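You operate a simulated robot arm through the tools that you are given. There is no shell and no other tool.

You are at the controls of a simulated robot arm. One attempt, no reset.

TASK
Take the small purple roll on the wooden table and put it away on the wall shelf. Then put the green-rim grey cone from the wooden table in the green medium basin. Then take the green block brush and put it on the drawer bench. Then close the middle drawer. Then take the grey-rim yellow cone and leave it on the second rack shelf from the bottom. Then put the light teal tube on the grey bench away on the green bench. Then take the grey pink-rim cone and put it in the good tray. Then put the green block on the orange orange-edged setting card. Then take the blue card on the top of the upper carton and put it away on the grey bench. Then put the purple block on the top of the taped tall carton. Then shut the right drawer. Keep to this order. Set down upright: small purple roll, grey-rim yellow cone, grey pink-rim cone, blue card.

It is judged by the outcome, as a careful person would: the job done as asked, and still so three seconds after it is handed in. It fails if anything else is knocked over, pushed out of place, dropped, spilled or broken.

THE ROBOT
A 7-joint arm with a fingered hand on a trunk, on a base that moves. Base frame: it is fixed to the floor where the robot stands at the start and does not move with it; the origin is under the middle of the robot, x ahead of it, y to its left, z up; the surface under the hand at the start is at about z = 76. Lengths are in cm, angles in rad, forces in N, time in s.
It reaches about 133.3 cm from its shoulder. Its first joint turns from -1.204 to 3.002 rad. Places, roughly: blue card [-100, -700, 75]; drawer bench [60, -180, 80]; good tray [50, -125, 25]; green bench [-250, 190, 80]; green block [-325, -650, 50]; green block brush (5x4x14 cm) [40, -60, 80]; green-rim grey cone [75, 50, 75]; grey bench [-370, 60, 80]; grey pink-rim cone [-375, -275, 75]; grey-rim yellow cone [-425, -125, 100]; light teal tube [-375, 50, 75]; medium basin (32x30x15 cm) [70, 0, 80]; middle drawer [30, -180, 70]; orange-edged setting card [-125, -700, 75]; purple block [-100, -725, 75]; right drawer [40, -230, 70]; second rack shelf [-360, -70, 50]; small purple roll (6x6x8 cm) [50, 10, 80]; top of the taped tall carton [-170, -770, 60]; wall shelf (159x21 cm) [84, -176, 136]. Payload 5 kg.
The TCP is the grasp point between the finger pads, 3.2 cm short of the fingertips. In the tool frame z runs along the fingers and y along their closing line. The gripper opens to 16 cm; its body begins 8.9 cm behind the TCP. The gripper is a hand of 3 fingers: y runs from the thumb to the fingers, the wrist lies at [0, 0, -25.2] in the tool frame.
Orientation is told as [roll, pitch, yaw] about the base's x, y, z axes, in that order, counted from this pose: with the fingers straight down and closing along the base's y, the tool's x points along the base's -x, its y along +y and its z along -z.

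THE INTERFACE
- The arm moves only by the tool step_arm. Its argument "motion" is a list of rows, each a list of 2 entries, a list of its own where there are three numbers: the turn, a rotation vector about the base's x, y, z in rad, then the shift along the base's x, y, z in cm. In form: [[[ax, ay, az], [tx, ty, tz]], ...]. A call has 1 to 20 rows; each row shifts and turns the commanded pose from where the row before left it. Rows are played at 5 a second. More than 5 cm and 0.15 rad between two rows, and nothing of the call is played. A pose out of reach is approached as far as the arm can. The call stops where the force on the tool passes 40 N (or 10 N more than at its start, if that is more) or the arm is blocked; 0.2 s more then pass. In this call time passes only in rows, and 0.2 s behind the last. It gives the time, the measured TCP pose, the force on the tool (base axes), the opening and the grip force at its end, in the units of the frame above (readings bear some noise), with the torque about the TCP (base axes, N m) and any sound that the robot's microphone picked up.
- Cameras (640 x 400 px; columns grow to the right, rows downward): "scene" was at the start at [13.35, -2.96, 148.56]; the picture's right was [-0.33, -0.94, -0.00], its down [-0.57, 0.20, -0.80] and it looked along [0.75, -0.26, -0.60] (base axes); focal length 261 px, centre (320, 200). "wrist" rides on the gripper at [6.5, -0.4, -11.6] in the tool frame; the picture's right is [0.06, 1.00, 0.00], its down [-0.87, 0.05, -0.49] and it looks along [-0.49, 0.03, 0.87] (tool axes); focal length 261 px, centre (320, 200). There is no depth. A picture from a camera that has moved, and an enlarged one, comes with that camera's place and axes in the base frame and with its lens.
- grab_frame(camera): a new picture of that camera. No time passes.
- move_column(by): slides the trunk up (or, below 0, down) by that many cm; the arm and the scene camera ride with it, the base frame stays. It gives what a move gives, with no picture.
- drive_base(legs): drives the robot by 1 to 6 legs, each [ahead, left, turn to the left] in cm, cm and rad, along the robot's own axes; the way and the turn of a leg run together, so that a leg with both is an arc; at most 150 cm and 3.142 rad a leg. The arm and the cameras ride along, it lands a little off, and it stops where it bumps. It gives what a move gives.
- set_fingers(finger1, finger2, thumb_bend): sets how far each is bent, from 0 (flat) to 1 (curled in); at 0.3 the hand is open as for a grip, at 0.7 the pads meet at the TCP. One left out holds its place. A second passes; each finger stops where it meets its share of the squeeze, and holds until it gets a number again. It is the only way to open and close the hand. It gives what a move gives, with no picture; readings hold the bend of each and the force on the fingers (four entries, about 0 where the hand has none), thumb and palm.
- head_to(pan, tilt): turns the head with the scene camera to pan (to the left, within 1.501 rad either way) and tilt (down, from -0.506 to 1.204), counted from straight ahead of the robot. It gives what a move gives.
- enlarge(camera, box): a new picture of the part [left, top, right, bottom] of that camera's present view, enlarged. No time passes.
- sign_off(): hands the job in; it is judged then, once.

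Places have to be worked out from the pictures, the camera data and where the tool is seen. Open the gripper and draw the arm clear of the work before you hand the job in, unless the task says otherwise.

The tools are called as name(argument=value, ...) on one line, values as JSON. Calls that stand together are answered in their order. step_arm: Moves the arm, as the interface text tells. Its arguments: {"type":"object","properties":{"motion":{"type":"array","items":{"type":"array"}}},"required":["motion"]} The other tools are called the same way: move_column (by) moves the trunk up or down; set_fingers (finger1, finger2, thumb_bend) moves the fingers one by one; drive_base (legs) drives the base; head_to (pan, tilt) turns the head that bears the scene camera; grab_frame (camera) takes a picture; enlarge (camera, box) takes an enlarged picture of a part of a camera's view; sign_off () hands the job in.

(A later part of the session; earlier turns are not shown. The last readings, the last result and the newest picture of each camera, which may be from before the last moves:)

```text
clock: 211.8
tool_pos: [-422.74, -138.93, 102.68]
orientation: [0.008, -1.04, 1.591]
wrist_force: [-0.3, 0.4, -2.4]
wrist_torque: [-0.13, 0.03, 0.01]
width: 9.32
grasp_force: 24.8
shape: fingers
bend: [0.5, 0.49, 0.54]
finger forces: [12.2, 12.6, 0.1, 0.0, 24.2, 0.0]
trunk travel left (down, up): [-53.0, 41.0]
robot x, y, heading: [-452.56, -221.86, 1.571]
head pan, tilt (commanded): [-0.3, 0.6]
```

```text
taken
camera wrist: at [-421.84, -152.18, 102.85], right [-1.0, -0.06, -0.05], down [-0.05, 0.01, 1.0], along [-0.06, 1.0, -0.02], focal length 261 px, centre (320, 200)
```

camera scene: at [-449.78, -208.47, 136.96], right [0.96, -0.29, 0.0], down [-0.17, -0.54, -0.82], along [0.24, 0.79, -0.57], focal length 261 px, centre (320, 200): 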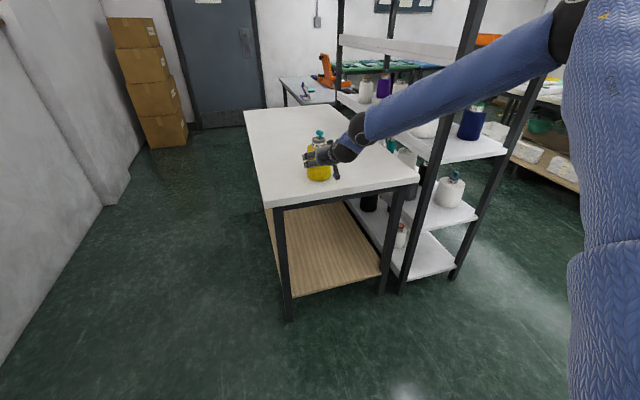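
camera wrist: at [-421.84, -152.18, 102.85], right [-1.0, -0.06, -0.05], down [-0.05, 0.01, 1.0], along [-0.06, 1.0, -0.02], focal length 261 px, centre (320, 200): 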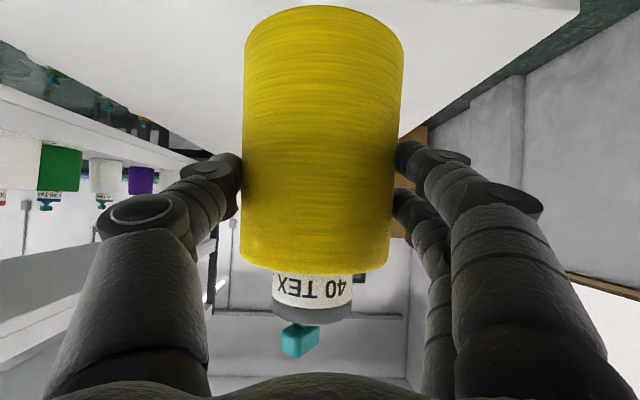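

Cone held (≈2.4 N). I turn left to face -x (away from the table), then back out along +x past the trolley.

drive_base(legs=[[0, 0, 1.0], [0, 0, 0.57]])

drive_base(legs=[[0, -24, 0], [-130, 0, 0], [-85, 0, 0]])

head_to(pan=-0.6, tilt=0.5)

grab_frame(camera="scene")

```text
clock: 216.4
tool_pos: [-535.7, -192.16, 102.63]
orientation: [0.005, -1.04, -3.117]
wrist_force: [-0.1, 0.4, -2.2]
wrist_torque: [-0.02, -0.11, 0.02]
width: 9.29
grasp_force: 22.5
shape: fingers
bend: [0.5, 0.49, 0.54]
finger forces: [11.4, 12.7, 0.0, 0.1, 22.6, 0.0]
trunk travel left (down, up): [-53.0, 41.0]
robot x, y, heading: [-452.76, -222.08, -3.14]
head pan, tilt (commanded): [-0.3, 0.6]
```

```text
clock: 223.4
tool_pos: [-420.36, -178.71, 102.29]
orientation: [-0.007, -1.033, -2.89]
wrist_force: [-0.4, 0.4, -3.1]
wrist_torque: [0.01, -0.13, 0.03]
width: 9.27
grasp_force: 23.1
shape: fingers
bend: [0.5, 0.48, 0.55]
finger forces: [11.6, 12.2, 0.0, 0.1, 22.5, 0.0]
trunk travel left (down, up): [-53.0, 41.0]
robot x, y, heading: [-332.66, -189.38, -2.921]
head pan, tilt (commanded): [-0.3, 0.6]
stopped in leg 2: the robot was blocked; the commanded pose is now the measured one
```

```text
clock: 224.2
tool_pos: [-420.59, -178.32, 102.06]
orientation: [-0.007, -1.031, -2.893]
wrist_force: [0.0, -0.2, -2.7]
wrist_torque: [0.03, -0.12, 0.02]
width: 9.25
grasp_force: 22.6
shape: fingers
bend: [0.5, 0.48, 0.55]
finger forces: [11.6, 12.2, 0.1, 0.0, 22.6, 0.0]
trunk travel left (down, up): [-53.0, 41.0]
robot x, y, heading: [-332.43, -189.4, -2.924]
head pan, tilt (commanded): [-0.6, 0.499]
```

```text
taken
camera scene: at [-346.56, -187.7, 137.84], right [0.37, 0.93, 0.01], down [0.45, -0.17, -0.88], along [-0.81, 0.33, -0.48], focal length 261 px, centre (320, 200)
```

scene: 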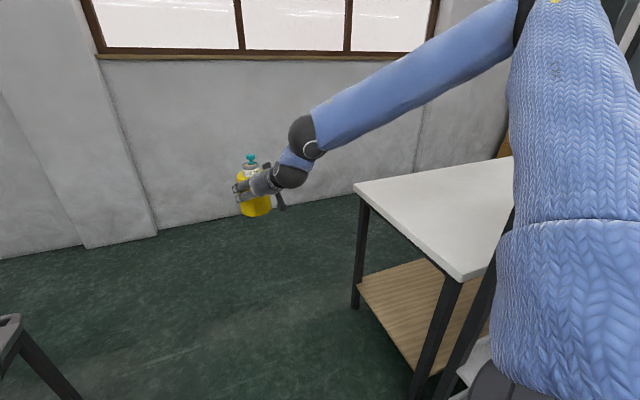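

The base was blocked — likely the upper arm on my right touched the rack's corner post. I look right at the rack before moving.

head_to(pan=-1.45, tilt=0.5)

grab_frame(camera="scene")

head_to(pan=1.2, tilt=0.8)

grab_frame(camera="scene")

```text
clock: 225.4
tool_pos: [-420.51, -178.3, 102.26]
orientation: [-0.008, -1.032, -2.893]
wrist_force: [-1.0, 1.5, -3.3]
wrist_torque: [0.03, -0.08, 0.01]
width: 9.26
grasp_force: 23.3
shape: fingers
bend: [0.5, 0.48, 0.55]
finger forces: [11.6, 12.1, 0.0, 0.1, 22.4, 0.1]
trunk travel left (down, up): [-53.0, 41.0]
robot x, y, heading: [-332.64, -189.64, -2.923]
head pan, tilt (commanded): [-1.45, 0.499]
```

```text
taken
camera scene: at [-341.13, -182.56, 137.87], right [0.94, 0.33, 0.01], down [0.16, -0.45, -0.88], along [-0.29, 0.83, -0.48], focal length 261 px, centre (320, 200)
```

scene: 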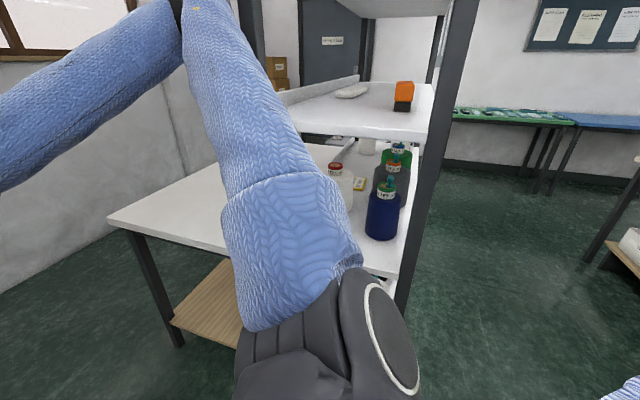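

```text
clock: 227.8
tool_pos: [-420.4, -178.39, 102.08]
orientation: [-0.008, -1.032, -2.895]
wrist_force: [0.2, -0.1, -3.2]
wrist_torque: [0.03, -0.13, -0.03]
width: 9.25
grasp_force: 23.3
shape: fingers
bend: [0.5, 0.48, 0.55]
finger forces: [11.6, 12.2, 0.0, 0.0, 22.6, 0.1]
trunk travel left (down, up): [-53.0, 41.0]
robot x, y, heading: [-332.34, -189.12, -2.921]
head pan, tilt (commanded): [1.201, 0.799]
```

```text
taken
camera scene: at [-339.33, -199.12, 135.17], right [-0.99, 0.15, 0.0], down [0.11, 0.71, -0.69], along [-0.1, -0.68, -0.72], focal length 261 px, centre (320, 200)
```

scene: 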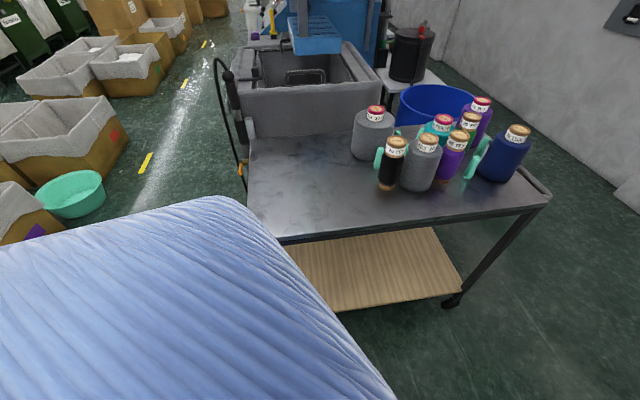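

Nothing on the rack looks disturbed; my protruding elbow caught the post. I ease ahead and left to release it, then raise the trunk fully so that the elbow passes above the rack posts.

drive_base(legs=[[10, 0, 0], [0, 6, 0]])

move_column(by=40)

head_to(pan=-1.3, tilt=0.6)

grab_frame(camera="scene")

```text
clock: 229.5
tool_pos: [-428.39, -185.85, 102.57]
orientation: [0.0, -1.038, -2.9]
wrist_force: [1.0, -0.5, -2.5]
wrist_torque: [0.08, -0.11, -0.02]
width: 9.27
grasp_force: 23.0
shape: fingers
bend: [0.5, 0.48, 0.55]
finger forces: [11.7, 12.1, 0.0, 0.1, 22.4, 0.1]
trunk travel left (down, up): [-53.0, 41.0]
robot x, y, heading: [-341.13, -197.42, -2.928]
head pan, tilt (commanded): [1.201, 0.799]
```

```text
clock: 233.3
tool_pos: [-428.36, -185.67, 142.53]
orientation: [0.002, -1.04, -2.902]
wrist_force: [-0.5, -0.5, -3.1]
wrist_torque: [-0.01, -0.1, 0.01]
width: 9.28
grasp_force: 22.1
shape: fingers
bend: [0.5, 0.48, 0.55]
finger forces: [11.7, 12.2, 0.0, 0.0, 22.4, 0.1]
trunk travel left (down, up): [-93.0, 1.0]
robot x, y, heading: [-341.25, -197.02, -2.925]
head pan, tilt (commanded): [1.201, 0.799]
```

```text
clock: 235.6
tool_pos: [-428.3, -185.76, 142.59]
orientation: [0.002, -1.037, -2.903]
wrist_force: [-0.6, -0.5, -2.3]
wrist_torque: [0.02, -0.11, 0.01]
width: 9.29
grasp_force: 23.1
shape: fingers
bend: [0.5, 0.48, 0.55]
finger forces: [11.6, 12.2, 0.0, 0.0, 22.3, 0.0]
trunk travel left (down, up): [-93.0, 1.0]
robot x, y, heading: [-341.27, -197.39, -2.926]
head pan, tilt (commanded): [-1.3, 0.6]
```

```text
taken
camera scene: at [-349.97, -190.61, 176.95], right [0.88, 0.47, 0.0], down [0.26, -0.5, -0.82], along [-0.38, 0.73, -0.57], focal length 261 px, centre (320, 200)
```

scene: 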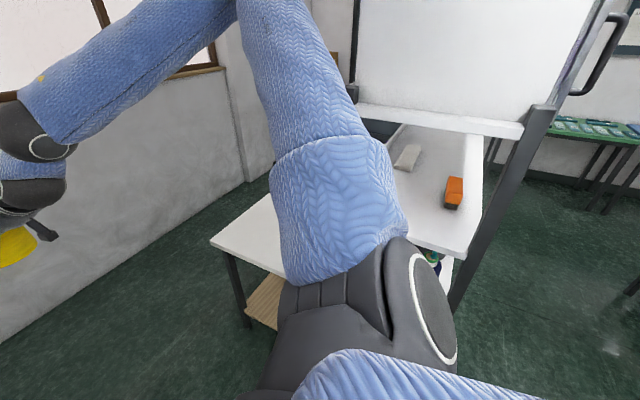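

I want to see where the elbow actually is relative to the rack; I look up along the arm.

head_to(pan=-1.1, tilt=-0.3)

grab_frame(camera="scene")

head_to(pan=-1.5, tilt=0.0)

grab_frame(camera="scene")

```text
clock: 236.8
tool_pos: [-428.38, -185.66, 142.62]
orientation: [0.002, -1.039, -2.902]
wrist_force: [0.1, 0.2, -3.2]
wrist_torque: [0.02, -0.11, 0.01]
width: 9.25
grasp_force: 23.3
shape: fingers
bend: [0.5, 0.48, 0.55]
finger forces: [11.6, 12.2, 0.0, 0.0, 22.3, 0.0]
trunk travel left (down, up): [-93.0, 1.0]
robot x, y, heading: [-340.84, -197.59, -2.927]
head pan, tilt (commanded): [-1.1, -0.3]
```

```text
taken
camera scene: at [-350.83, -192.34, 185.02], right [0.77, 0.63, 0.0], down [-0.19, 0.23, -0.96], along [-0.6, 0.74, 0.29], focal length 261 px, centre (320, 200)
```

scene: 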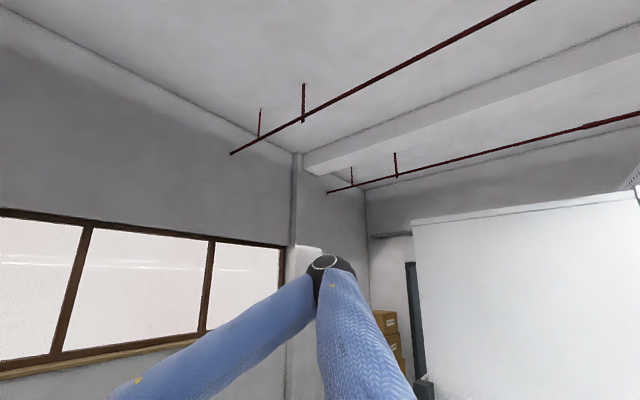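

```text
clock: 237.7
tool_pos: [-428.4, -185.74, 142.48]
orientation: [0.002, -1.037, -2.901]
wrist_force: [0.4, -0.3, -3.7]
wrist_torque: [-0.03, -0.11, -0.02]
width: 9.27
grasp_force: 22.9
shape: fingers
bend: [0.5, 0.48, 0.55]
finger forces: [11.5, 12.2, 0.0, 0.1, 22.5, 0.0]
trunk travel left (down, up): [-93.0, 1.0]
robot x, y, heading: [-341.0, -197.6, -2.924]
head pan, tilt (commanded): [-1.499, 0.0]
```

```text
taken
camera scene: at [-348.39, -189.8, 182.48], right [0.96, 0.28, 0.0], down [0.0, 0.0, -1.0], along [-0.28, 0.96, 0.0], focal length 261 px, centre (320, 200)
```

scene: 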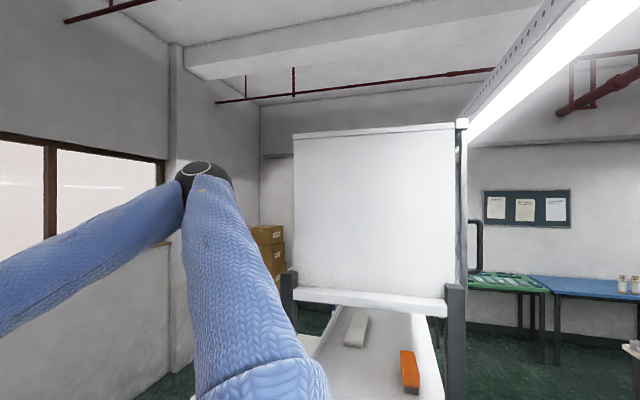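

The elbow sits at about rel (35, -67), i.e. sticking out to y≈-131; that's what caught the post. Stretching the arm forward will draw the elbow in, so I extend the hand ahead into free space.

step_arm(motion=[[[0, 0, 0], [-4.3, -0.95, 0]], [[0, 0, 0], [-4.3, -0.95, 0]], [[0, 0, 0], [-4.3, -0.95, 0]], [[0, 0, 0], [-4.3, -0.95, 0]], [[0, 0, 0], [-4.0, -0.9, 0]]])

grab_frame(camera="scene")

```text
clock: 238.8
tool_pos: [-449.72, -190.41, 142.69]
orientation: [0.001, -1.037, -2.903]
wrist_force: [-0.3, 0.3, -3.1]
wrist_torque: [0.03, -0.09, 0.0]
width: 9.24
grasp_force: 23.3
shape: fingers
bend: [0.5, 0.48, 0.55]
finger forces: [11.3, 12.2, 0.1, 0.0, 22.2, 0.0]
trunk travel left (down, up): [-93.0, 1.0]
robot x, y, heading: [-340.82, -197.56, -2.923]
head pan, tilt (commanded): [-1.499, 0.0]
```

```text
taken
camera scene: at [-348.57, -189.9, 182.47], right [0.96, 0.28, 0.0], down [0.0, 0.0, -1.0], along [-0.28, 0.96, 0.0], focal length 261 px, centre (320, 200)
```

scene: 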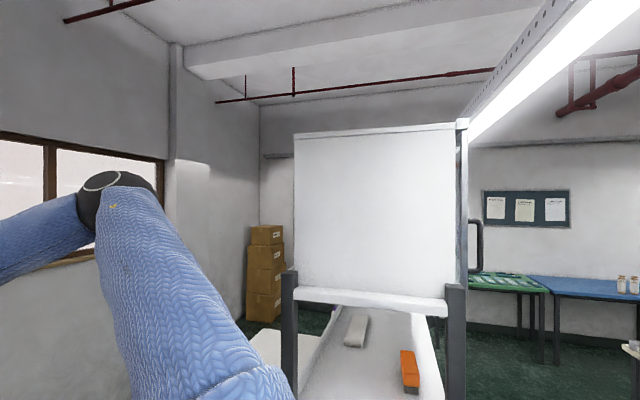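

The elbow is now drawn in to about rel -50. I restore the heading to face -x exactly and back out along y≈-197.

drive_base(legs=[[0, 0, -0.216]])

drive_base(legs=[[-45, 0, 0], [-45, 0, 0]])

```text
clock: 240.0
tool_pos: [-445.51, -167.45, 142.73]
orientation: [0.002, -1.039, -3.119]
wrist_force: [0.0, -0.5, -2.1]
wrist_torque: [0.0, -0.09, -0.03]
width: 9.22
grasp_force: 22.3
shape: fingers
bend: [0.5, 0.48, 0.55]
finger forces: [11.2, 12.4, 0.1, 0.0, 22.1, 0.1]
trunk travel left (down, up): [-93.0, 1.0]
robot x, y, heading: [-340.66, -197.35, 3.142]
head pan, tilt (commanded): [-1.499, 0.0]
```

```text
clock: 245.0
tool_pos: [-356.48, -167.54, 142.57]
orientation: [0.003, -1.038, -3.115]
wrist_force: [0.9, -0.1, -2.8]
wrist_torque: [-0.02, -0.11, -0.04]
width: 9.23
grasp_force: 22.4
shape: fingers
bend: [0.5, 0.48, 0.55]
finger forces: [11.1, 12.3, 0.0, 0.0, 22.1, 0.1]
trunk travel left (down, up): [-93.0, 1.0]
robot x, y, heading: [-251.84, -197.21, -3.145]
head pan, tilt (commanded): [-1.499, 0.0]
```

Clear. I retract the arm, back a little more, and move right (+y) in front of the rack to view its shelves.

step_arm(motion=[[[0, 0, 0], [4.4, 0, 0]], [[0, 0, 0], [4.4, 0, 0]], [[0, 0, 0], [4.4, 0, 0]], [[0, 0, 0], [4.4, 0, 0]], [[0, 0, 0], [4.4, 0, 0]]])

drive_base(legs=[[10, 0, 0], [0, -50, 0]])

```text
clock: 246.2
tool_pos: [-334.09, -167.78, 142.66]
orientation: [0.0, -1.038, -3.112]
wrist_force: [0.2, 0.2, -2.9]
wrist_torque: [0.02, -0.12, 0.01]
width: 9.24
grasp_force: 22.4
shape: fingers
bend: [0.5, 0.48, 0.55]
finger forces: [10.9, 12.2, 0.0, 0.1, 21.9, 0.0]
trunk travel left (down, up): [-93.0, 1.0]
robot x, y, heading: [-251.75, -197.37, -3.143]
head pan, tilt (commanded): [-1.499, 0.0]
```

```text
clock: 249.1
tool_pos: [-344.65, -135.73, 142.55]
orientation: [0.027, -1.039, -3.125]
wrist_force: [-5.1, -25.8, -0.3]
wrist_torque: [1.09, -0.44, -1.39]
width: 9.22
grasp_force: 36.6
shape: fingers
bend: [0.49, 0.47, 0.55]
finger forces: [12.0, 12.6, 0.0, 0.0, 48.1, 0.0]
trunk travel left (down, up): [-93.0, 1.0]
robot x, y, heading: [-261.31, -164.59, -3.141]
head pan, tilt (commanded): [-1.499, 0.0]
stopped in leg 2: the force on the tool passed its limit at 95 N (the readings are from after the stop); the commanded pose is now the measured one
```

I moved ahead instead of back — the thumb touched the rack post. I back off to the left right away and check.

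drive_base(legs=[[0, 10, 0]])

head_to(pan=-0.5, tilt=0.6)

grab_frame(camera="scene")

grab_frame(camera="wrist")

```text
clock: 250.3
tool_pos: [-344.44, -146.07, 142.72]
orientation: [0.019, -1.04, -3.117]
wrist_force: [0.0, 0.0, -2.4]
wrist_torque: [0.0, -0.12, -0.02]
width: 9.23
grasp_force: 22.1
shape: fingers
bend: [0.49, 0.48, 0.55]
finger forces: [11.3, 11.8, 0.1, 0.0, 21.7, 0.0]
trunk travel left (down, up): [-93.0, 1.0]
robot x, y, heading: [-261.87, -174.96, -3.139]
head pan, tilt (commanded): [-1.499, 0.0]
```

```text
clock: 251.5
tool_pos: [-344.19, -145.84, 142.89]
orientation: [0.018, -1.041, -3.119]
wrist_force: [-0.3, -0.1, -2.4]
wrist_torque: [-0.01, -0.1, 0.0]
width: 9.25
grasp_force: 22.1
shape: fingers
bend: [0.49, 0.48, 0.55]
finger forces: [11.4, 11.9, 0.0, 0.1, 21.7, 0.0]
trunk travel left (down, up): [-93.0, 1.0]
robot x, y, heading: [-262.15, -174.9, -3.138]
head pan, tilt (commanded): [-0.499, 0.6]
```

```text
taken
camera scene: at [-274.45, -170.65, 176.96], right [0.48, 0.88, 0.0], down [0.5, -0.27, -0.83], along [-0.72, 0.4, -0.56], focal length 261 px, centre (320, 200)
```

scene: 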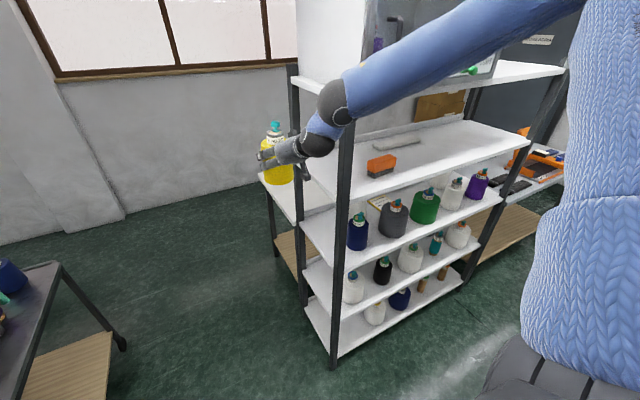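

```text
taken
camera wrist: at [-330.93, -144.95, 142.95], right [0.07, -1.0, -0.05], down [-0.01, -0.05, 1.0], along [-1.0, -0.07, -0.02], focal length 261 px, centre (320, 200)
```

wrist: 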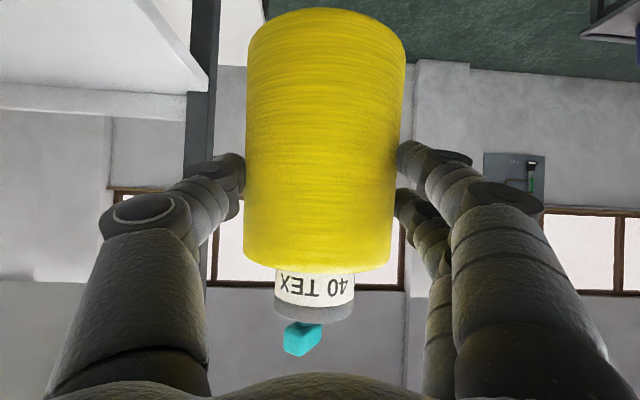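

The rack and its contents look undisturbed. I zoom in on the second shelf from the bottom to choose a spot.

enlarge(camera="scene", box=[290, 160, 530, 370])

```text
1.90 times, centred on (410, 265) of scene
camera zoom: at [-274.45, -170.65, 176.96], right [0.48, 0.88, 0.0], down [0.5, -0.27, -0.83], along [-0.72, 0.4, -0.56], focal length 497 px, centre (149, 76)
```

zoom: 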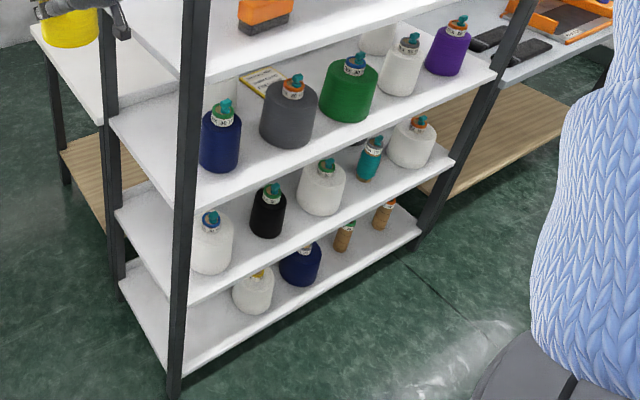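

Second shelf z≈50; the cones there leave ~15 cm gaps, too tight for fingers around the body. I'll first set the cone down on the open 4th shelf, re-grip it by its slim rim, and then place it in a gap. First I back off from the rack and go right.

drive_base(legs=[[-25, 0, 0]])

drive_base(legs=[[0, -83, 0]])

head_to(pan=-0.25, tilt=0.5)

grab_frame(camera="scene")

grab_frame(camera="wrist")

```text
clock: 253.3
tool_pos: [-319.46, -145.53, 142.7]
orientation: [0.018, -1.04, -3.125]
wrist_force: [0.3, 0.4, -3.2]
wrist_torque: [0.01, -0.12, 0.01]
width: 9.25
grasp_force: 22.5
shape: fingers
bend: [0.49, 0.48, 0.55]
finger forces: [11.2, 11.7, 0.1, 0.0, 21.7, 0.1]
trunk travel left (down, up): [-93.0, 1.0]
robot x, y, heading: [-237.18, -174.65, 3.135]
head pan, tilt (commanded): [-0.499, 0.6]
```

```text
clock: 257.8
tool_pos: [-319.57, -62.0, 142.85]
orientation: [0.017, -1.041, -3.116]
wrist_force: [0.3, -1.0, -3.4]
wrist_torque: [0.0, -0.09, 0.01]
width: 9.22
grasp_force: 22.0
shape: fingers
bend: [0.49, 0.48, 0.55]
finger forces: [11.2, 11.8, 0.0, 0.0, 21.7, 0.1]
trunk travel left (down, up): [-93.0, 1.0]
robot x, y, heading: [-236.85, -90.92, -3.14]
head pan, tilt (commanded): [-0.499, 0.6]
```

```text
clock: 258.6
tool_pos: [-319.6, -61.94, 142.77]
orientation: [0.017, -1.041, -3.118]
wrist_force: [0.4, 0.4, -3.7]
wrist_torque: [-0.02, -0.12, 0.0]
width: 9.24
grasp_force: 22.5
shape: fingers
bend: [0.49, 0.48, 0.55]
finger forces: [11.2, 11.8, 0.1, 0.0, 21.7, 0.1]
trunk travel left (down, up): [-93.0, 1.0]
robot x, y, heading: [-236.96, -90.67, -3.14]
head pan, tilt (commanded): [-0.25, 0.499]
```

```text
taken
camera scene: at [-250.77, -88.52, 177.86], right [0.25, 0.97, 0.0], down [0.46, -0.12, -0.88], along [-0.85, 0.21, -0.48], focal length 261 px, centre (320, 200)
```

scene: 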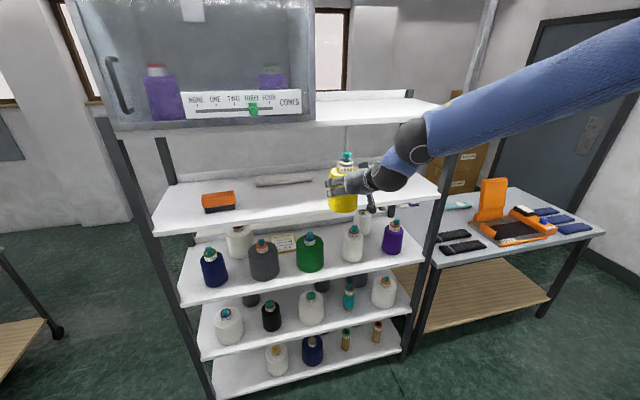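

```text
taken
camera wrist: at [-306.24, -60.96, 142.9], right [0.07, -1.0, -0.04], down [-0.01, -0.05, 1.0], along [-1.0, -0.07, -0.02], focal length 261 px, centre (320, 200)
```

wrist: 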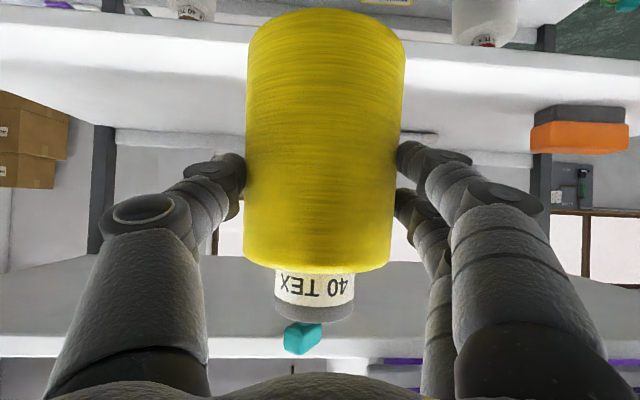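

I zoom on shelf 2 from this frontal view, and on the free area of shelf 4.

enlarge(camera="scene", box=[180, 250, 420, 400])

enlarge(camera="scene", box=[140, 120, 460, 250])

```text
2.67 times, centred on (300, 325) of scene
camera zoom: at [-250.77, -88.52, 177.86], right [0.25, 0.97, 0.0], down [0.46, -0.12, -0.88], along [-0.85, 0.21, -0.48], focal length 695 px, centre (373, -133)
```

zoom: 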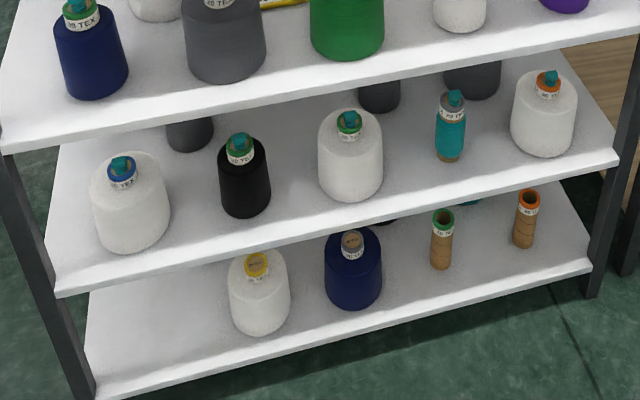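

```text
2.00 times, centred on (300, 185) of scene
camera zoom: at [-250.77, -88.52, 177.86], right [0.25, 0.97, 0.0], down [0.46, -0.12, -0.88], along [-0.85, 0.21, -0.48], focal length 521 px, centre (360, 230)
```

zoom: 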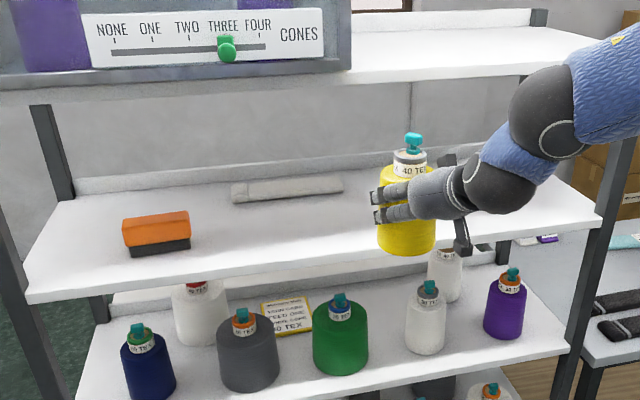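

The gaps on shelf 2 are ~12–13 cm; the widest is between the teal tube and the right white cone (around y≈-38.6). I'll use the free shelf 4 (z≈128) for re-gripping: move in above it now.

step_arm(motion=[[[0, 0, 0], [-4.2, 0, 0]], [[0, 0, 0], [-4.2, 0, 0]], [[0, 0, 0], [-4.2, 0, 0]], [[0, 0, 0], [-4.2, 0, 0]], [[0, 0, 0], [-4.2, 0, 0]], [[0, 0, 0], [-4.2, 0, 0]]])

enlarge(camera="scene", box=[240, 100, 480, 260])

grab_frame(camera="wrist")

```text
clock: 260.0
tool_pos: [-345.06, -61.88, 142.76]
orientation: [0.017, -1.039, -3.117]
wrist_force: [-0.9, -1.0, -3.0]
wrist_torque: [-0.04, -0.12, -0.01]
width: 9.22
grasp_force: 22.1
shape: fingers
bend: [0.49, 0.48, 0.55]
finger forces: [11.1, 11.9, 0.1, 0.1, 21.5, 0.1]
trunk travel left (down, up): [-93.0, 1.0]
robot x, y, heading: [-236.79, -90.93, -3.138]
head pan, tilt (commanded): [-0.25, 0.499]
```

```text
2.50 times, centred on (360, 180) of scene
camera zoom: at [-251.04, -88.63, 177.84], right [0.24, 0.97, 0.0], down [0.47, -0.12, -0.88], along [-0.85, 0.21, -0.48], focal length 652 px, centre (220, 250)
```

zoom: 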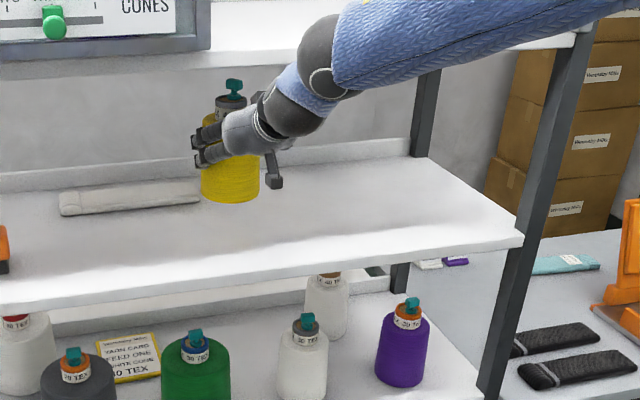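

```text
taken
camera wrist: at [-331.68, -60.96, 142.92], right [0.07, -1.0, -0.05], down [-0.02, -0.05, 1.0], along [-1.0, -0.07, -0.02], focal length 261 px, centre (320, 200)
```

wrist: 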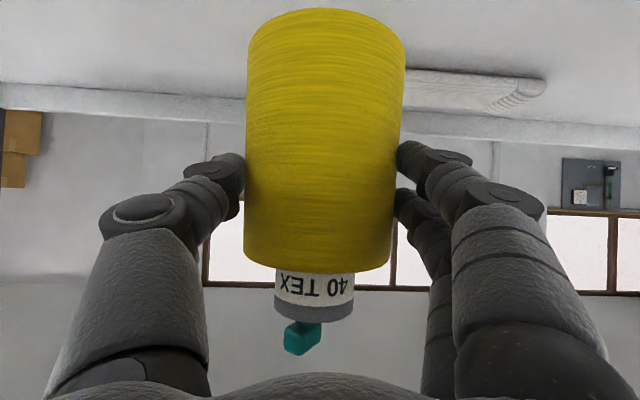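

The cone hovers over the clear part of shelf 4; I lower gently until contact.

step_arm(motion=[[[0, 0, 0], [0, 0, -2.5]], [[0, 0, 0], [0, 0, -2]], [[0, 0, 0], [0, 0, -1]], [[0, 0, 0], [0, 0, -0.5]]])

enlarge(camera="scene", box=[240, 100, 480, 260])

```text
clock: 261.0
tool_pos: [-344.91, -61.96, 136.76]
orientation: [0.018, -1.038, -3.116]
wrist_force: [0.4, 0.2, -3.2]
wrist_torque: [0.03, -0.08, -0.02]
width: 9.23
grasp_force: 22.4
shape: fingers
bend: [0.49, 0.48, 0.55]
finger forces: [11.2, 11.7, 0.1, 0.0, 21.6, 0.0]
trunk travel left (down, up): [-93.0, 1.0]
robot x, y, heading: [-236.93, -90.53, -3.135]
head pan, tilt (commanded): [-0.25, 0.499]
```

```text
2.50 times, centred on (360, 180) of scene
camera zoom: at [-250.87, -88.56, 177.85], right [0.24, 0.97, 0.0], down [0.47, -0.12, -0.88], along [-0.85, 0.21, -0.48], focal length 652 px, centre (220, 250)
```

zoom: 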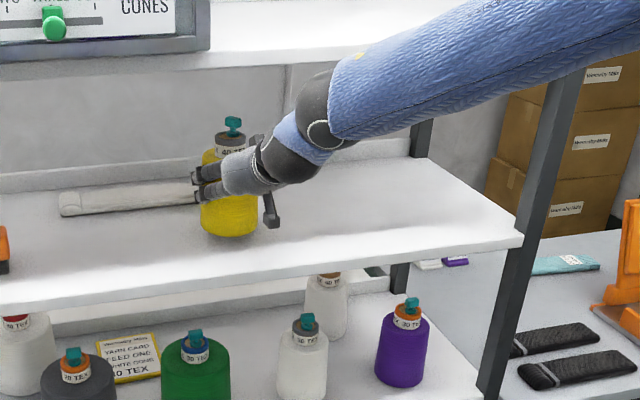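

step_arm(motion=[[[0, 0, 0], [0, 0, -0.4]], [[0, 0, 0], [0, 0, -0.3]], [[0, 0, 0], [0, 0, -0.3]]])

```text
clock: 261.8
tool_pos: [-344.75, -62.03, 135.62]
orientation: [0.017, -1.039, -3.117]
wrist_force: [-0.4, 0.3, -2.9]
wrist_torque: [0.02, -0.09, -0.01]
width: 9.2
grasp_force: 22.0
shape: fingers
bend: [0.49, 0.48, 0.55]
finger forces: [11.1, 11.8, 0.0, 0.0, 21.6, 0.0]
trunk travel left (down, up): [-93.0, 1.0]
robot x, y, heading: [-237.0, -90.94, -3.14]
head pan, tilt (commanded): [-0.25, 0.499]
```

step_arm(motion=[[[0, 0, 0], [0, 0, -0.3]], [[0, 0, 0], [0, 0, -0.3]], [[0, 0, 0], [0, 0, -0.2]]])

enlarge(camera="scene", box=[280, 140, 400, 220])

```text
clock: 262.6
tool_pos: [-344.61, -62.07, 135.21]
orientation: [0.019, -1.043, -3.118]
wrist_force: [-0.5, 0.1, 12.6]
wrist_torque: [0.38, 0.32, 0.0]
width: 9.19
grasp_force: 22.8
shape: fingers
bend: [0.5, 0.48, 0.55]
finger forces: [11.1, 12.0, 0.1, 0.1, 22.4, 0.0]
trunk travel left (down, up): [-93.0, 1.0]
robot x, y, heading: [-237.08, -90.59, -3.142]
head pan, tilt (commanded): [-0.25, 0.499]
```

```text
5.00 times, centred on (340, 180) of scene
camera zoom: at [-250.6, -88.61, 177.9], right [0.24, 0.97, 0.0], down [0.46, -0.12, -0.88], along [-0.85, 0.21, -0.48], focal length 1304 px, centre (220, 300)
```

zoom: 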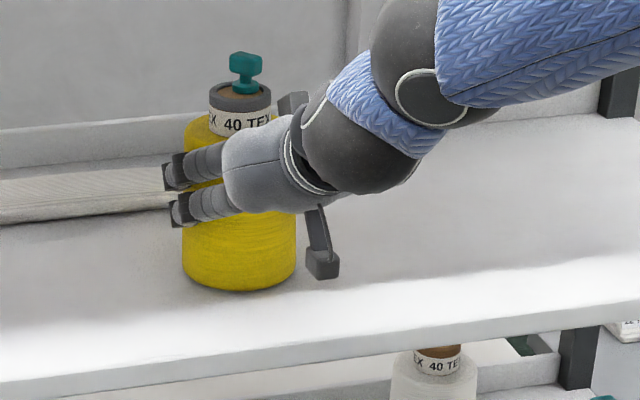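

The cone stands on shelf 4. I release it.

step_arm(motion=[[[0, 0, 0], [0, 0, 0.2]]])

set_fingers(finger1=0.33, finger2=0.33, thumb_bend=0.33)

grab_frame(camera="wrist")

```text
clock: 263.0
tool_pos: [-344.68, -62.06, 135.35]
orientation: [0.02, -1.04, -3.117]
wrist_force: [-4.1, -1.3, 9.9]
wrist_torque: [0.27, 0.29, 0.1]
width: 9.21
grasp_force: 21.9
shape: fingers
bend: [0.5, 0.48, 0.55]
finger forces: [11.0, 12.2, 0.1, 0.1, 21.0, 0.1]
trunk travel left (down, up): [-93.0, 1.0]
robot x, y, heading: [-237.29, -90.94, -3.137]
head pan, tilt (commanded): [-0.25, 0.499]
```

```text
clock: 264.0
tool_pos: [-344.66, -61.87, 135.2]
orientation: [0.018, -1.04, -3.116]
wrist_force: [0.2, -0.1, -0.5]
wrist_torque: [0.03, 0.0, 0.0]
width: 15.58
grasp_force: 0.0
shape: fingers
bend: [0.33, 0.33, 0.33]
finger forces: [0.0, 0.0, 0.1, 0.0, 0.0, 0.0]
trunk travel left (down, up): [-93.0, 1.0]
robot x, y, heading: [-237.31, -91.02, -3.135]
head pan, tilt (commanded): [-0.25, 0.499]
```

```text
taken
camera wrist: at [-331.4, -60.99, 135.35], right [0.07, -1.0, -0.04], down [-0.01, -0.05, 1.0], along [-1.0, -0.07, -0.02], focal length 261 px, centre (320, 200)
```

wrist: 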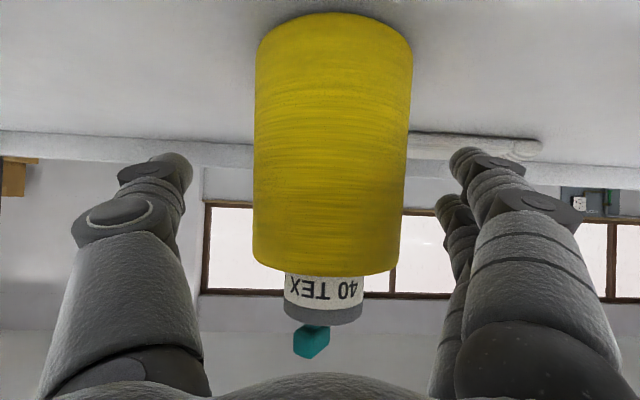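

I zoom the wrist view to measure the rim/label band of the cone for the re-grip.

enlarge(camera="wrist", box=[240, 200, 420, 380])

enlarge(camera="scene", box=[300, 140, 380, 200])

```text
2.22 times, centred on (330, 290) of wrist
camera zoom: at [-331.4, -60.99, 135.35], right [0.07, -1.0, -0.04], down [-0.01, -0.05, 1.0], along [-1.0, -0.07, -0.02], focal length 579 px, centre (298, 0)
```

zoom: 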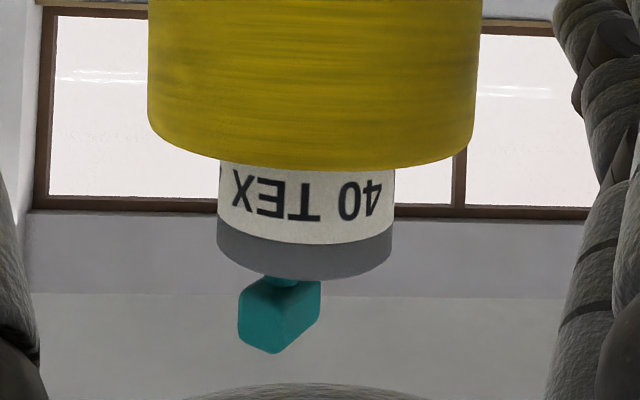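

```text
6.67 times, centred on (340, 170) of scene
camera zoom: at [-250.75, -88.59, 177.86], right [0.24, 0.97, 0.0], down [0.46, -0.12, -0.88], along [-0.85, 0.21, -0.48], focal length 1738 px, centre (187, 400)
```

zoom: 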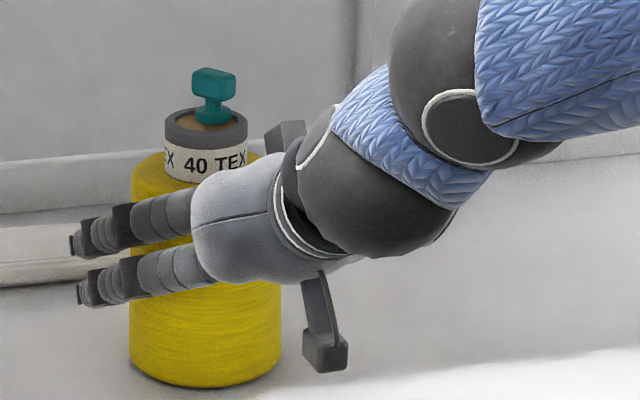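

I learned objects at the TCP appear ~4 cm farther than stated; the cone axis is at ≈[-344.7, -62.9], core Ø≈5.2 spanning z 138.8–142.2. I raise the open hand to the core level and reduce the tilt slightly, then close on the core.

step_arm(motion=[[[0, 0, 0], [0, -0.5, 2]], [[0, -0.1, 0], [0, -0.4, 2]], [[0, -0.09, 0], [0, 0, 1.8]]])

grab_frame(camera="wrist")

enlarge(camera="scene", box=[280, 120, 400, 210])

```text
clock: 264.8
tool_pos: [-344.7, -62.74, 140.98]
orientation: [0.026, -0.848, -3.124]
wrist_force: [0.4, -0.2, 0.4]
wrist_torque: [-0.02, 0.0, -0.01]
width: 15.59
grasp_force: 0.1
shape: fingers
bend: [0.33, 0.33, 0.33]
finger forces: [0.0, 0.1, 0.1, 0.0, 0.0, 0.0]
trunk travel left (down, up): [-93.0, 1.0]
robot x, y, heading: [-237.13, -90.79, -3.143]
head pan, tilt (commanded): [-0.25, 0.499]
```

```text
taken
camera wrist: at [-331.72, -61.82, 143.64], right [0.08, -1.0, -0.03], down [-0.2, -0.05, 0.98], along [-0.98, -0.07, -0.21], focal length 261 px, centre (320, 200)
```

wrist: 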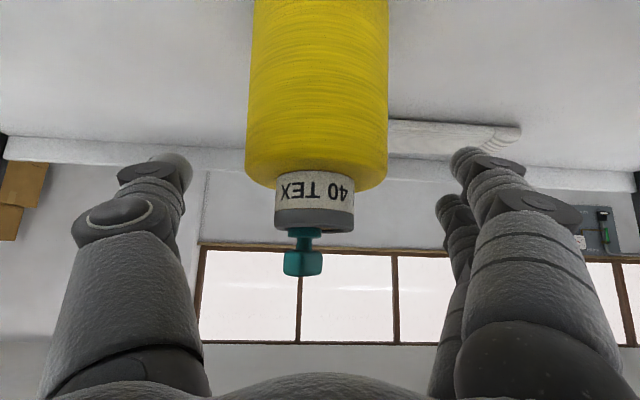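

```text
4.44 times, centred on (340, 165) of scene
camera zoom: at [-250.75, -88.56, 177.86], right [0.24, 0.97, 0.0], down [0.46, -0.12, -0.88], along [-0.85, 0.21, -0.48], focal length 1159 px, centre (231, 356)
```

zoom: 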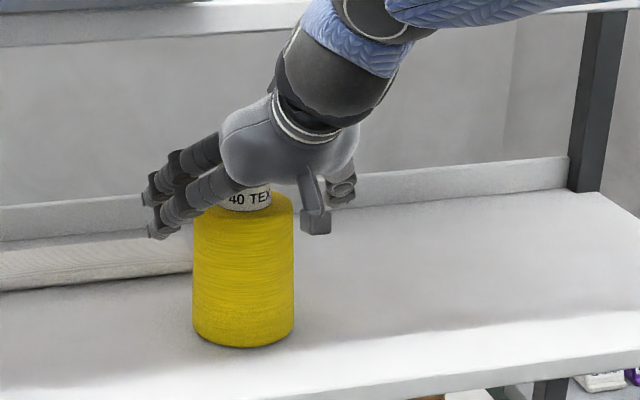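

The core is at the TCP. I close the fingers on it.

set_fingers(finger1=0.7, finger2=0.7, thumb_bend=0.7)

grab_frame(camera="wrist")

enlarge(camera="scene", box=[280, 120, 400, 210])

```text
clock: 265.8
tool_pos: [-344.76, -62.73, 141.11]
orientation: [0.026, -0.85, -3.123]
wrist_force: [0.9, 2.1, 1.5]
wrist_torque: [0.07, 0.0, -0.1]
width: 8.51
grasp_force: 25.5
shape: fingers
bend: [0.49, 0.57, 0.58]
finger forces: [11.0, 13.0, 0.0, 0.1, 26.6, 0.0]
trunk travel left (down, up): [-93.0, 1.0]
robot x, y, heading: [-237.11, -90.86, -3.141]
head pan, tilt (commanded): [-0.25, 0.499]
```

```text
taken
camera wrist: at [-331.72, -61.83, 143.69], right [0.08, -1.0, -0.03], down [-0.2, -0.05, 0.98], along [-0.98, -0.07, -0.21], focal length 261 px, centre (320, 200)
```

wrist: 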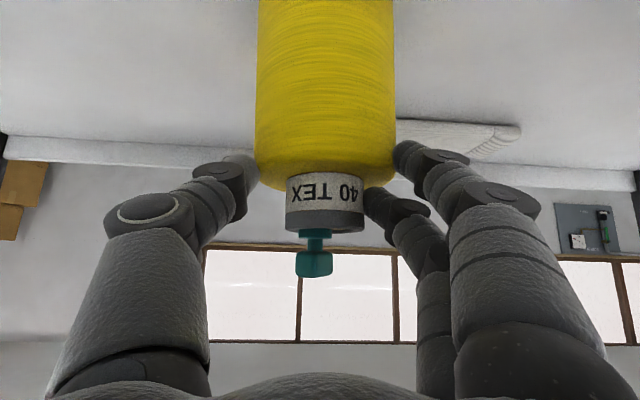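

```text
4.44 times, centred on (340, 165) of scene
camera zoom: at [-250.72, -88.54, 177.87], right [0.24, 0.97, 0.0], down [0.46, -0.12, -0.88], along [-0.85, 0.21, -0.48], focal length 1159 px, centre (231, 356)
```

zoom: 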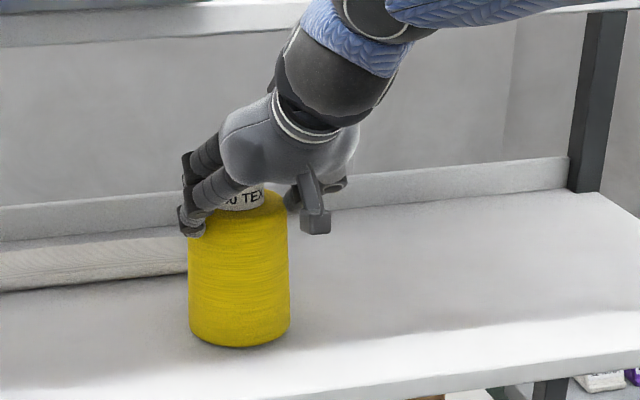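

The fingertips caught the body's top edge. I open, raise about 2 cm with slightly less tilt so only the core is gripped, and close again.

set_fingers(finger1=0.36, finger2=0.36, thumb_bend=0.36)

step_arm(motion=[[[0, -0.07, 0], [0, -0.2, 2.1]]])

grab_frame(camera="wrist")

set_fingers(finger1=0.72, finger2=0.72, thumb_bend=0.72)

grab_frame(camera="wrist")

enlarge(camera="scene", box=[280, 120, 400, 210])

```text
clock: 266.8
tool_pos: [-344.62, -62.85, 141.01]
orientation: [0.025, -0.849, -3.124]
wrist_force: [-0.1, -0.6, 0.0]
wrist_torque: [0.01, -0.02, -0.02]
width: 14.36
grasp_force: 0.0
shape: fingers
bend: [0.36, 0.36, 0.36]
finger forces: [0.0, 0.0, 0.1, 0.0, 0.0, 0.0]
trunk travel left (down, up): [-93.0, 1.0]
robot x, y, heading: [-237.29, -90.63, -3.142]
head pan, tilt (commanded): [-0.25, 0.499]
```

```text
clock: 267.2
tool_pos: [-344.73, -63.06, 143.14]
orientation: [0.026, -0.78, -3.125]
wrist_force: [1.1, -0.1, -0.3]
wrist_torque: [0.04, -0.02, -0.04]
width: 14.37
grasp_force: 0.1
shape: fingers
bend: [0.36, 0.36, 0.36]
finger forces: [0.0, 0.0, 0.0, 0.0, 0.0, 0.0]
trunk travel left (down, up): [-93.0, 1.0]
robot x, y, heading: [-237.25, -90.9, -3.141]
head pan, tilt (commanded): [-0.25, 0.499]
```

```text
taken
camera wrist: at [-331.93, -62.1, 146.74], right [0.08, -1.0, -0.03], down [-0.27, -0.05, 0.96], along [-0.96, -0.07, -0.27], focal length 261 px, centre (320, 200)
```

wrist: 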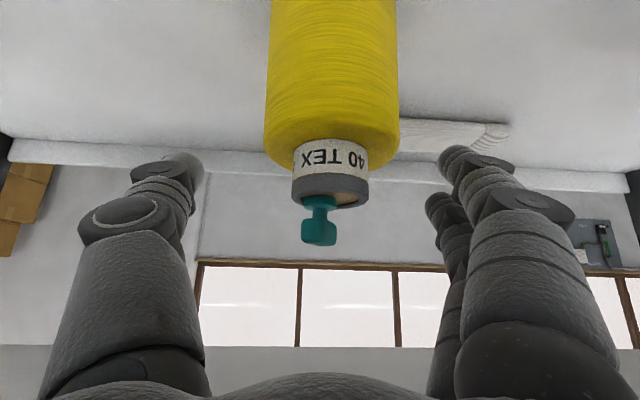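

```text
clock: 268.2
tool_pos: [-344.69, -62.94, 143.23]
orientation: [0.027, -0.78, -3.124]
wrist_force: [1.2, -0.3, -0.1]
wrist_torque: [-0.01, -0.01, 0.01]
width: 0.67
grasp_force: 0.1
shape: fingers
bend: [0.72, 0.72, 0.72]
finger forces: [0.1, 0.0, 0.0, 0.0, 0.0, 0.0]
trunk travel left (down, up): [-93.0, 1.0]
robot x, y, heading: [-237.09, -90.87, -3.138]
head pan, tilt (commanded): [-0.25, 0.499]
```

```text
taken
camera wrist: at [-331.94, -62.06, 146.73], right [0.08, -1.0, -0.03], down [-0.27, -0.05, 0.96], along [-0.96, -0.07, -0.27], focal length 261 px, centre (320, 200)
```

wrist: 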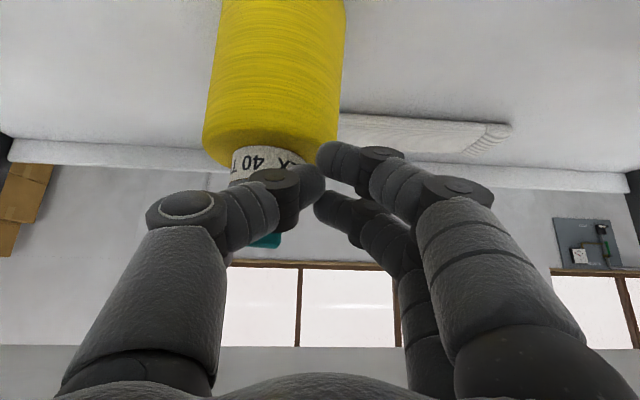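

```text
4.44 times, centred on (340, 165) of scene
camera zoom: at [-250.73, -88.6, 177.87], right [0.24, 0.97, 0.0], down [0.46, -0.12, -0.88], along [-0.85, 0.21, -0.48], focal length 1159 px, centre (231, 356)
```

zoom: 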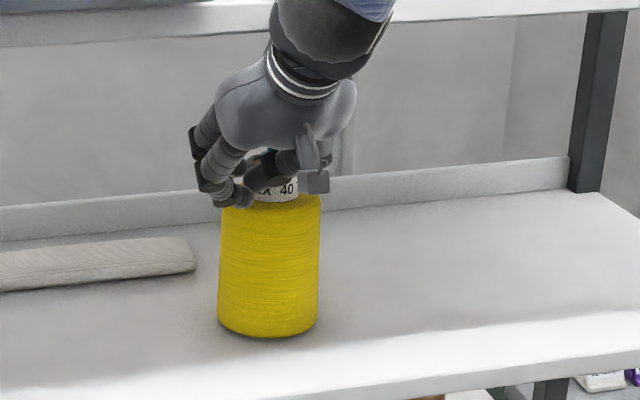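

The fingers missed the core (it sits further in than I assumed) and nudged the cone ~3 cm sideways; it's still upright. I retreat straight back with the hand closed and re-measure with two wrist views.

step_arm(motion=[[[0, 0, 0], [3, 0, 0.3]], [[0, 0, 0], [3, 0, 0.3]]])

set_fingers(finger1=0.3, finger2=0.3, thumb_bend=0.3)

grab_frame(camera="wrist")

step_arm(motion=[[[0, 0, 0], [4, 0, 0]], [[0, 0, 0], [4, 0, 0]]])

grab_frame(camera="wrist")

enlarge(camera="scene", box=[280, 120, 400, 210])

```text
clock: 268.8
tool_pos: [-338.63, -62.99, 143.78]
orientation: [0.027, -0.78, -3.122]
wrist_force: [-0.4, -0.3, -0.1]
wrist_torque: [0.01, 0.0, 0.03]
width: 0.67
grasp_force: 0.1
shape: fingers
bend: [0.72, 0.72, 0.72]
finger forces: [0.0, 0.0, 0.0, 0.0, 0.0, 0.0]
trunk travel left (down, up): [-93.0, 1.0]
robot x, y, heading: [-237.11, -91.07, -3.14]
head pan, tilt (commanded): [-0.25, 0.499]
```

```text
clock: 269.8
tool_pos: [-338.64, -62.95, 143.73]
orientation: [0.027, -0.78, -3.125]
wrist_force: [0.2, -0.4, 0.0]
wrist_torque: [-0.01, 0.01, 0.0]
width: 16.74
grasp_force: 0.0
shape: fingers
bend: [0.3, 0.3, 0.3]
finger forces: [0.0, 0.1, 0.1, 0.0, 0.0, 0.0]
trunk travel left (down, up): [-93.0, 1.0]
robot x, y, heading: [-237.42, -90.55, -3.136]
head pan, tilt (commanded): [-0.25, 0.499]
```

```text
taken
camera wrist: at [-325.87, -62.03, 147.27], right [0.08, -1.0, -0.03], down [-0.27, -0.05, 0.96], along [-0.96, -0.07, -0.27], focal length 261 px, centre (320, 200)
```

wrist: 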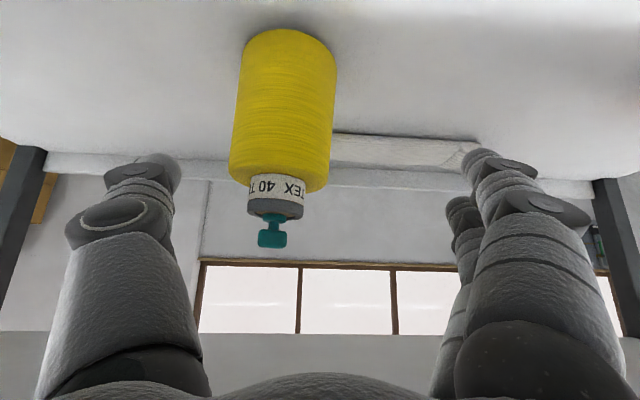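

```text
clock: 270.4
tool_pos: [-330.41, -63.29, 143.79]
orientation: [0.026, -0.782, -3.123]
wrist_force: [-1.0, -0.2, -0.3]
wrist_torque: [-0.01, 0.04, -0.03]
width: 16.75
grasp_force: 0.1
shape: fingers
bend: [0.3, 0.3, 0.3]
finger forces: [0.0, 0.1, 0.0, 0.0, 0.0, 0.1]
trunk travel left (down, up): [-93.0, 1.0]
robot x, y, heading: [-237.23, -90.7, -3.134]
head pan, tilt (commanded): [-0.25, 0.499]
```

```text
taken
camera wrist: at [-317.61, -62.2, 147.38], right [0.08, -1.0, -0.03], down [-0.27, -0.05, 0.96], along [-0.96, -0.07, -0.27], focal length 261 px, centre (320, 200)
```

wrist: 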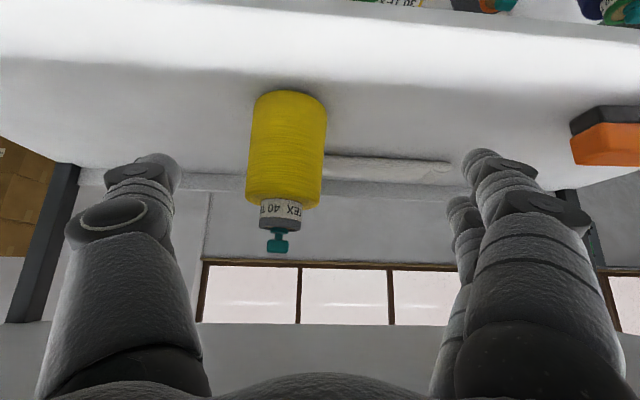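

```text
4.44 times, centred on (340, 165) of scene
camera zoom: at [-250.48, -88.6, 177.89], right [0.24, 0.97, 0.0], down [0.46, -0.12, -0.88], along [-0.85, 0.21, -0.48], focal length 1159 px, centre (231, 356)
```

zoom: 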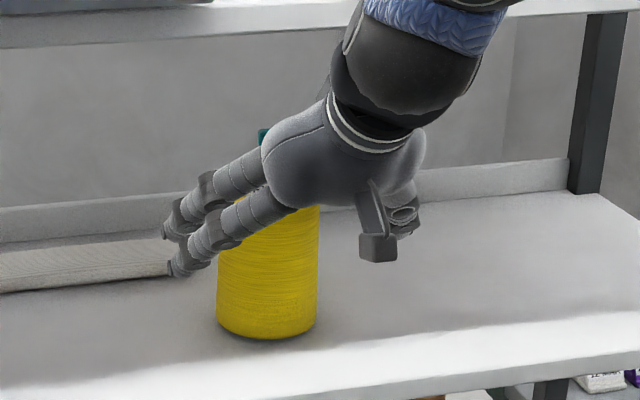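

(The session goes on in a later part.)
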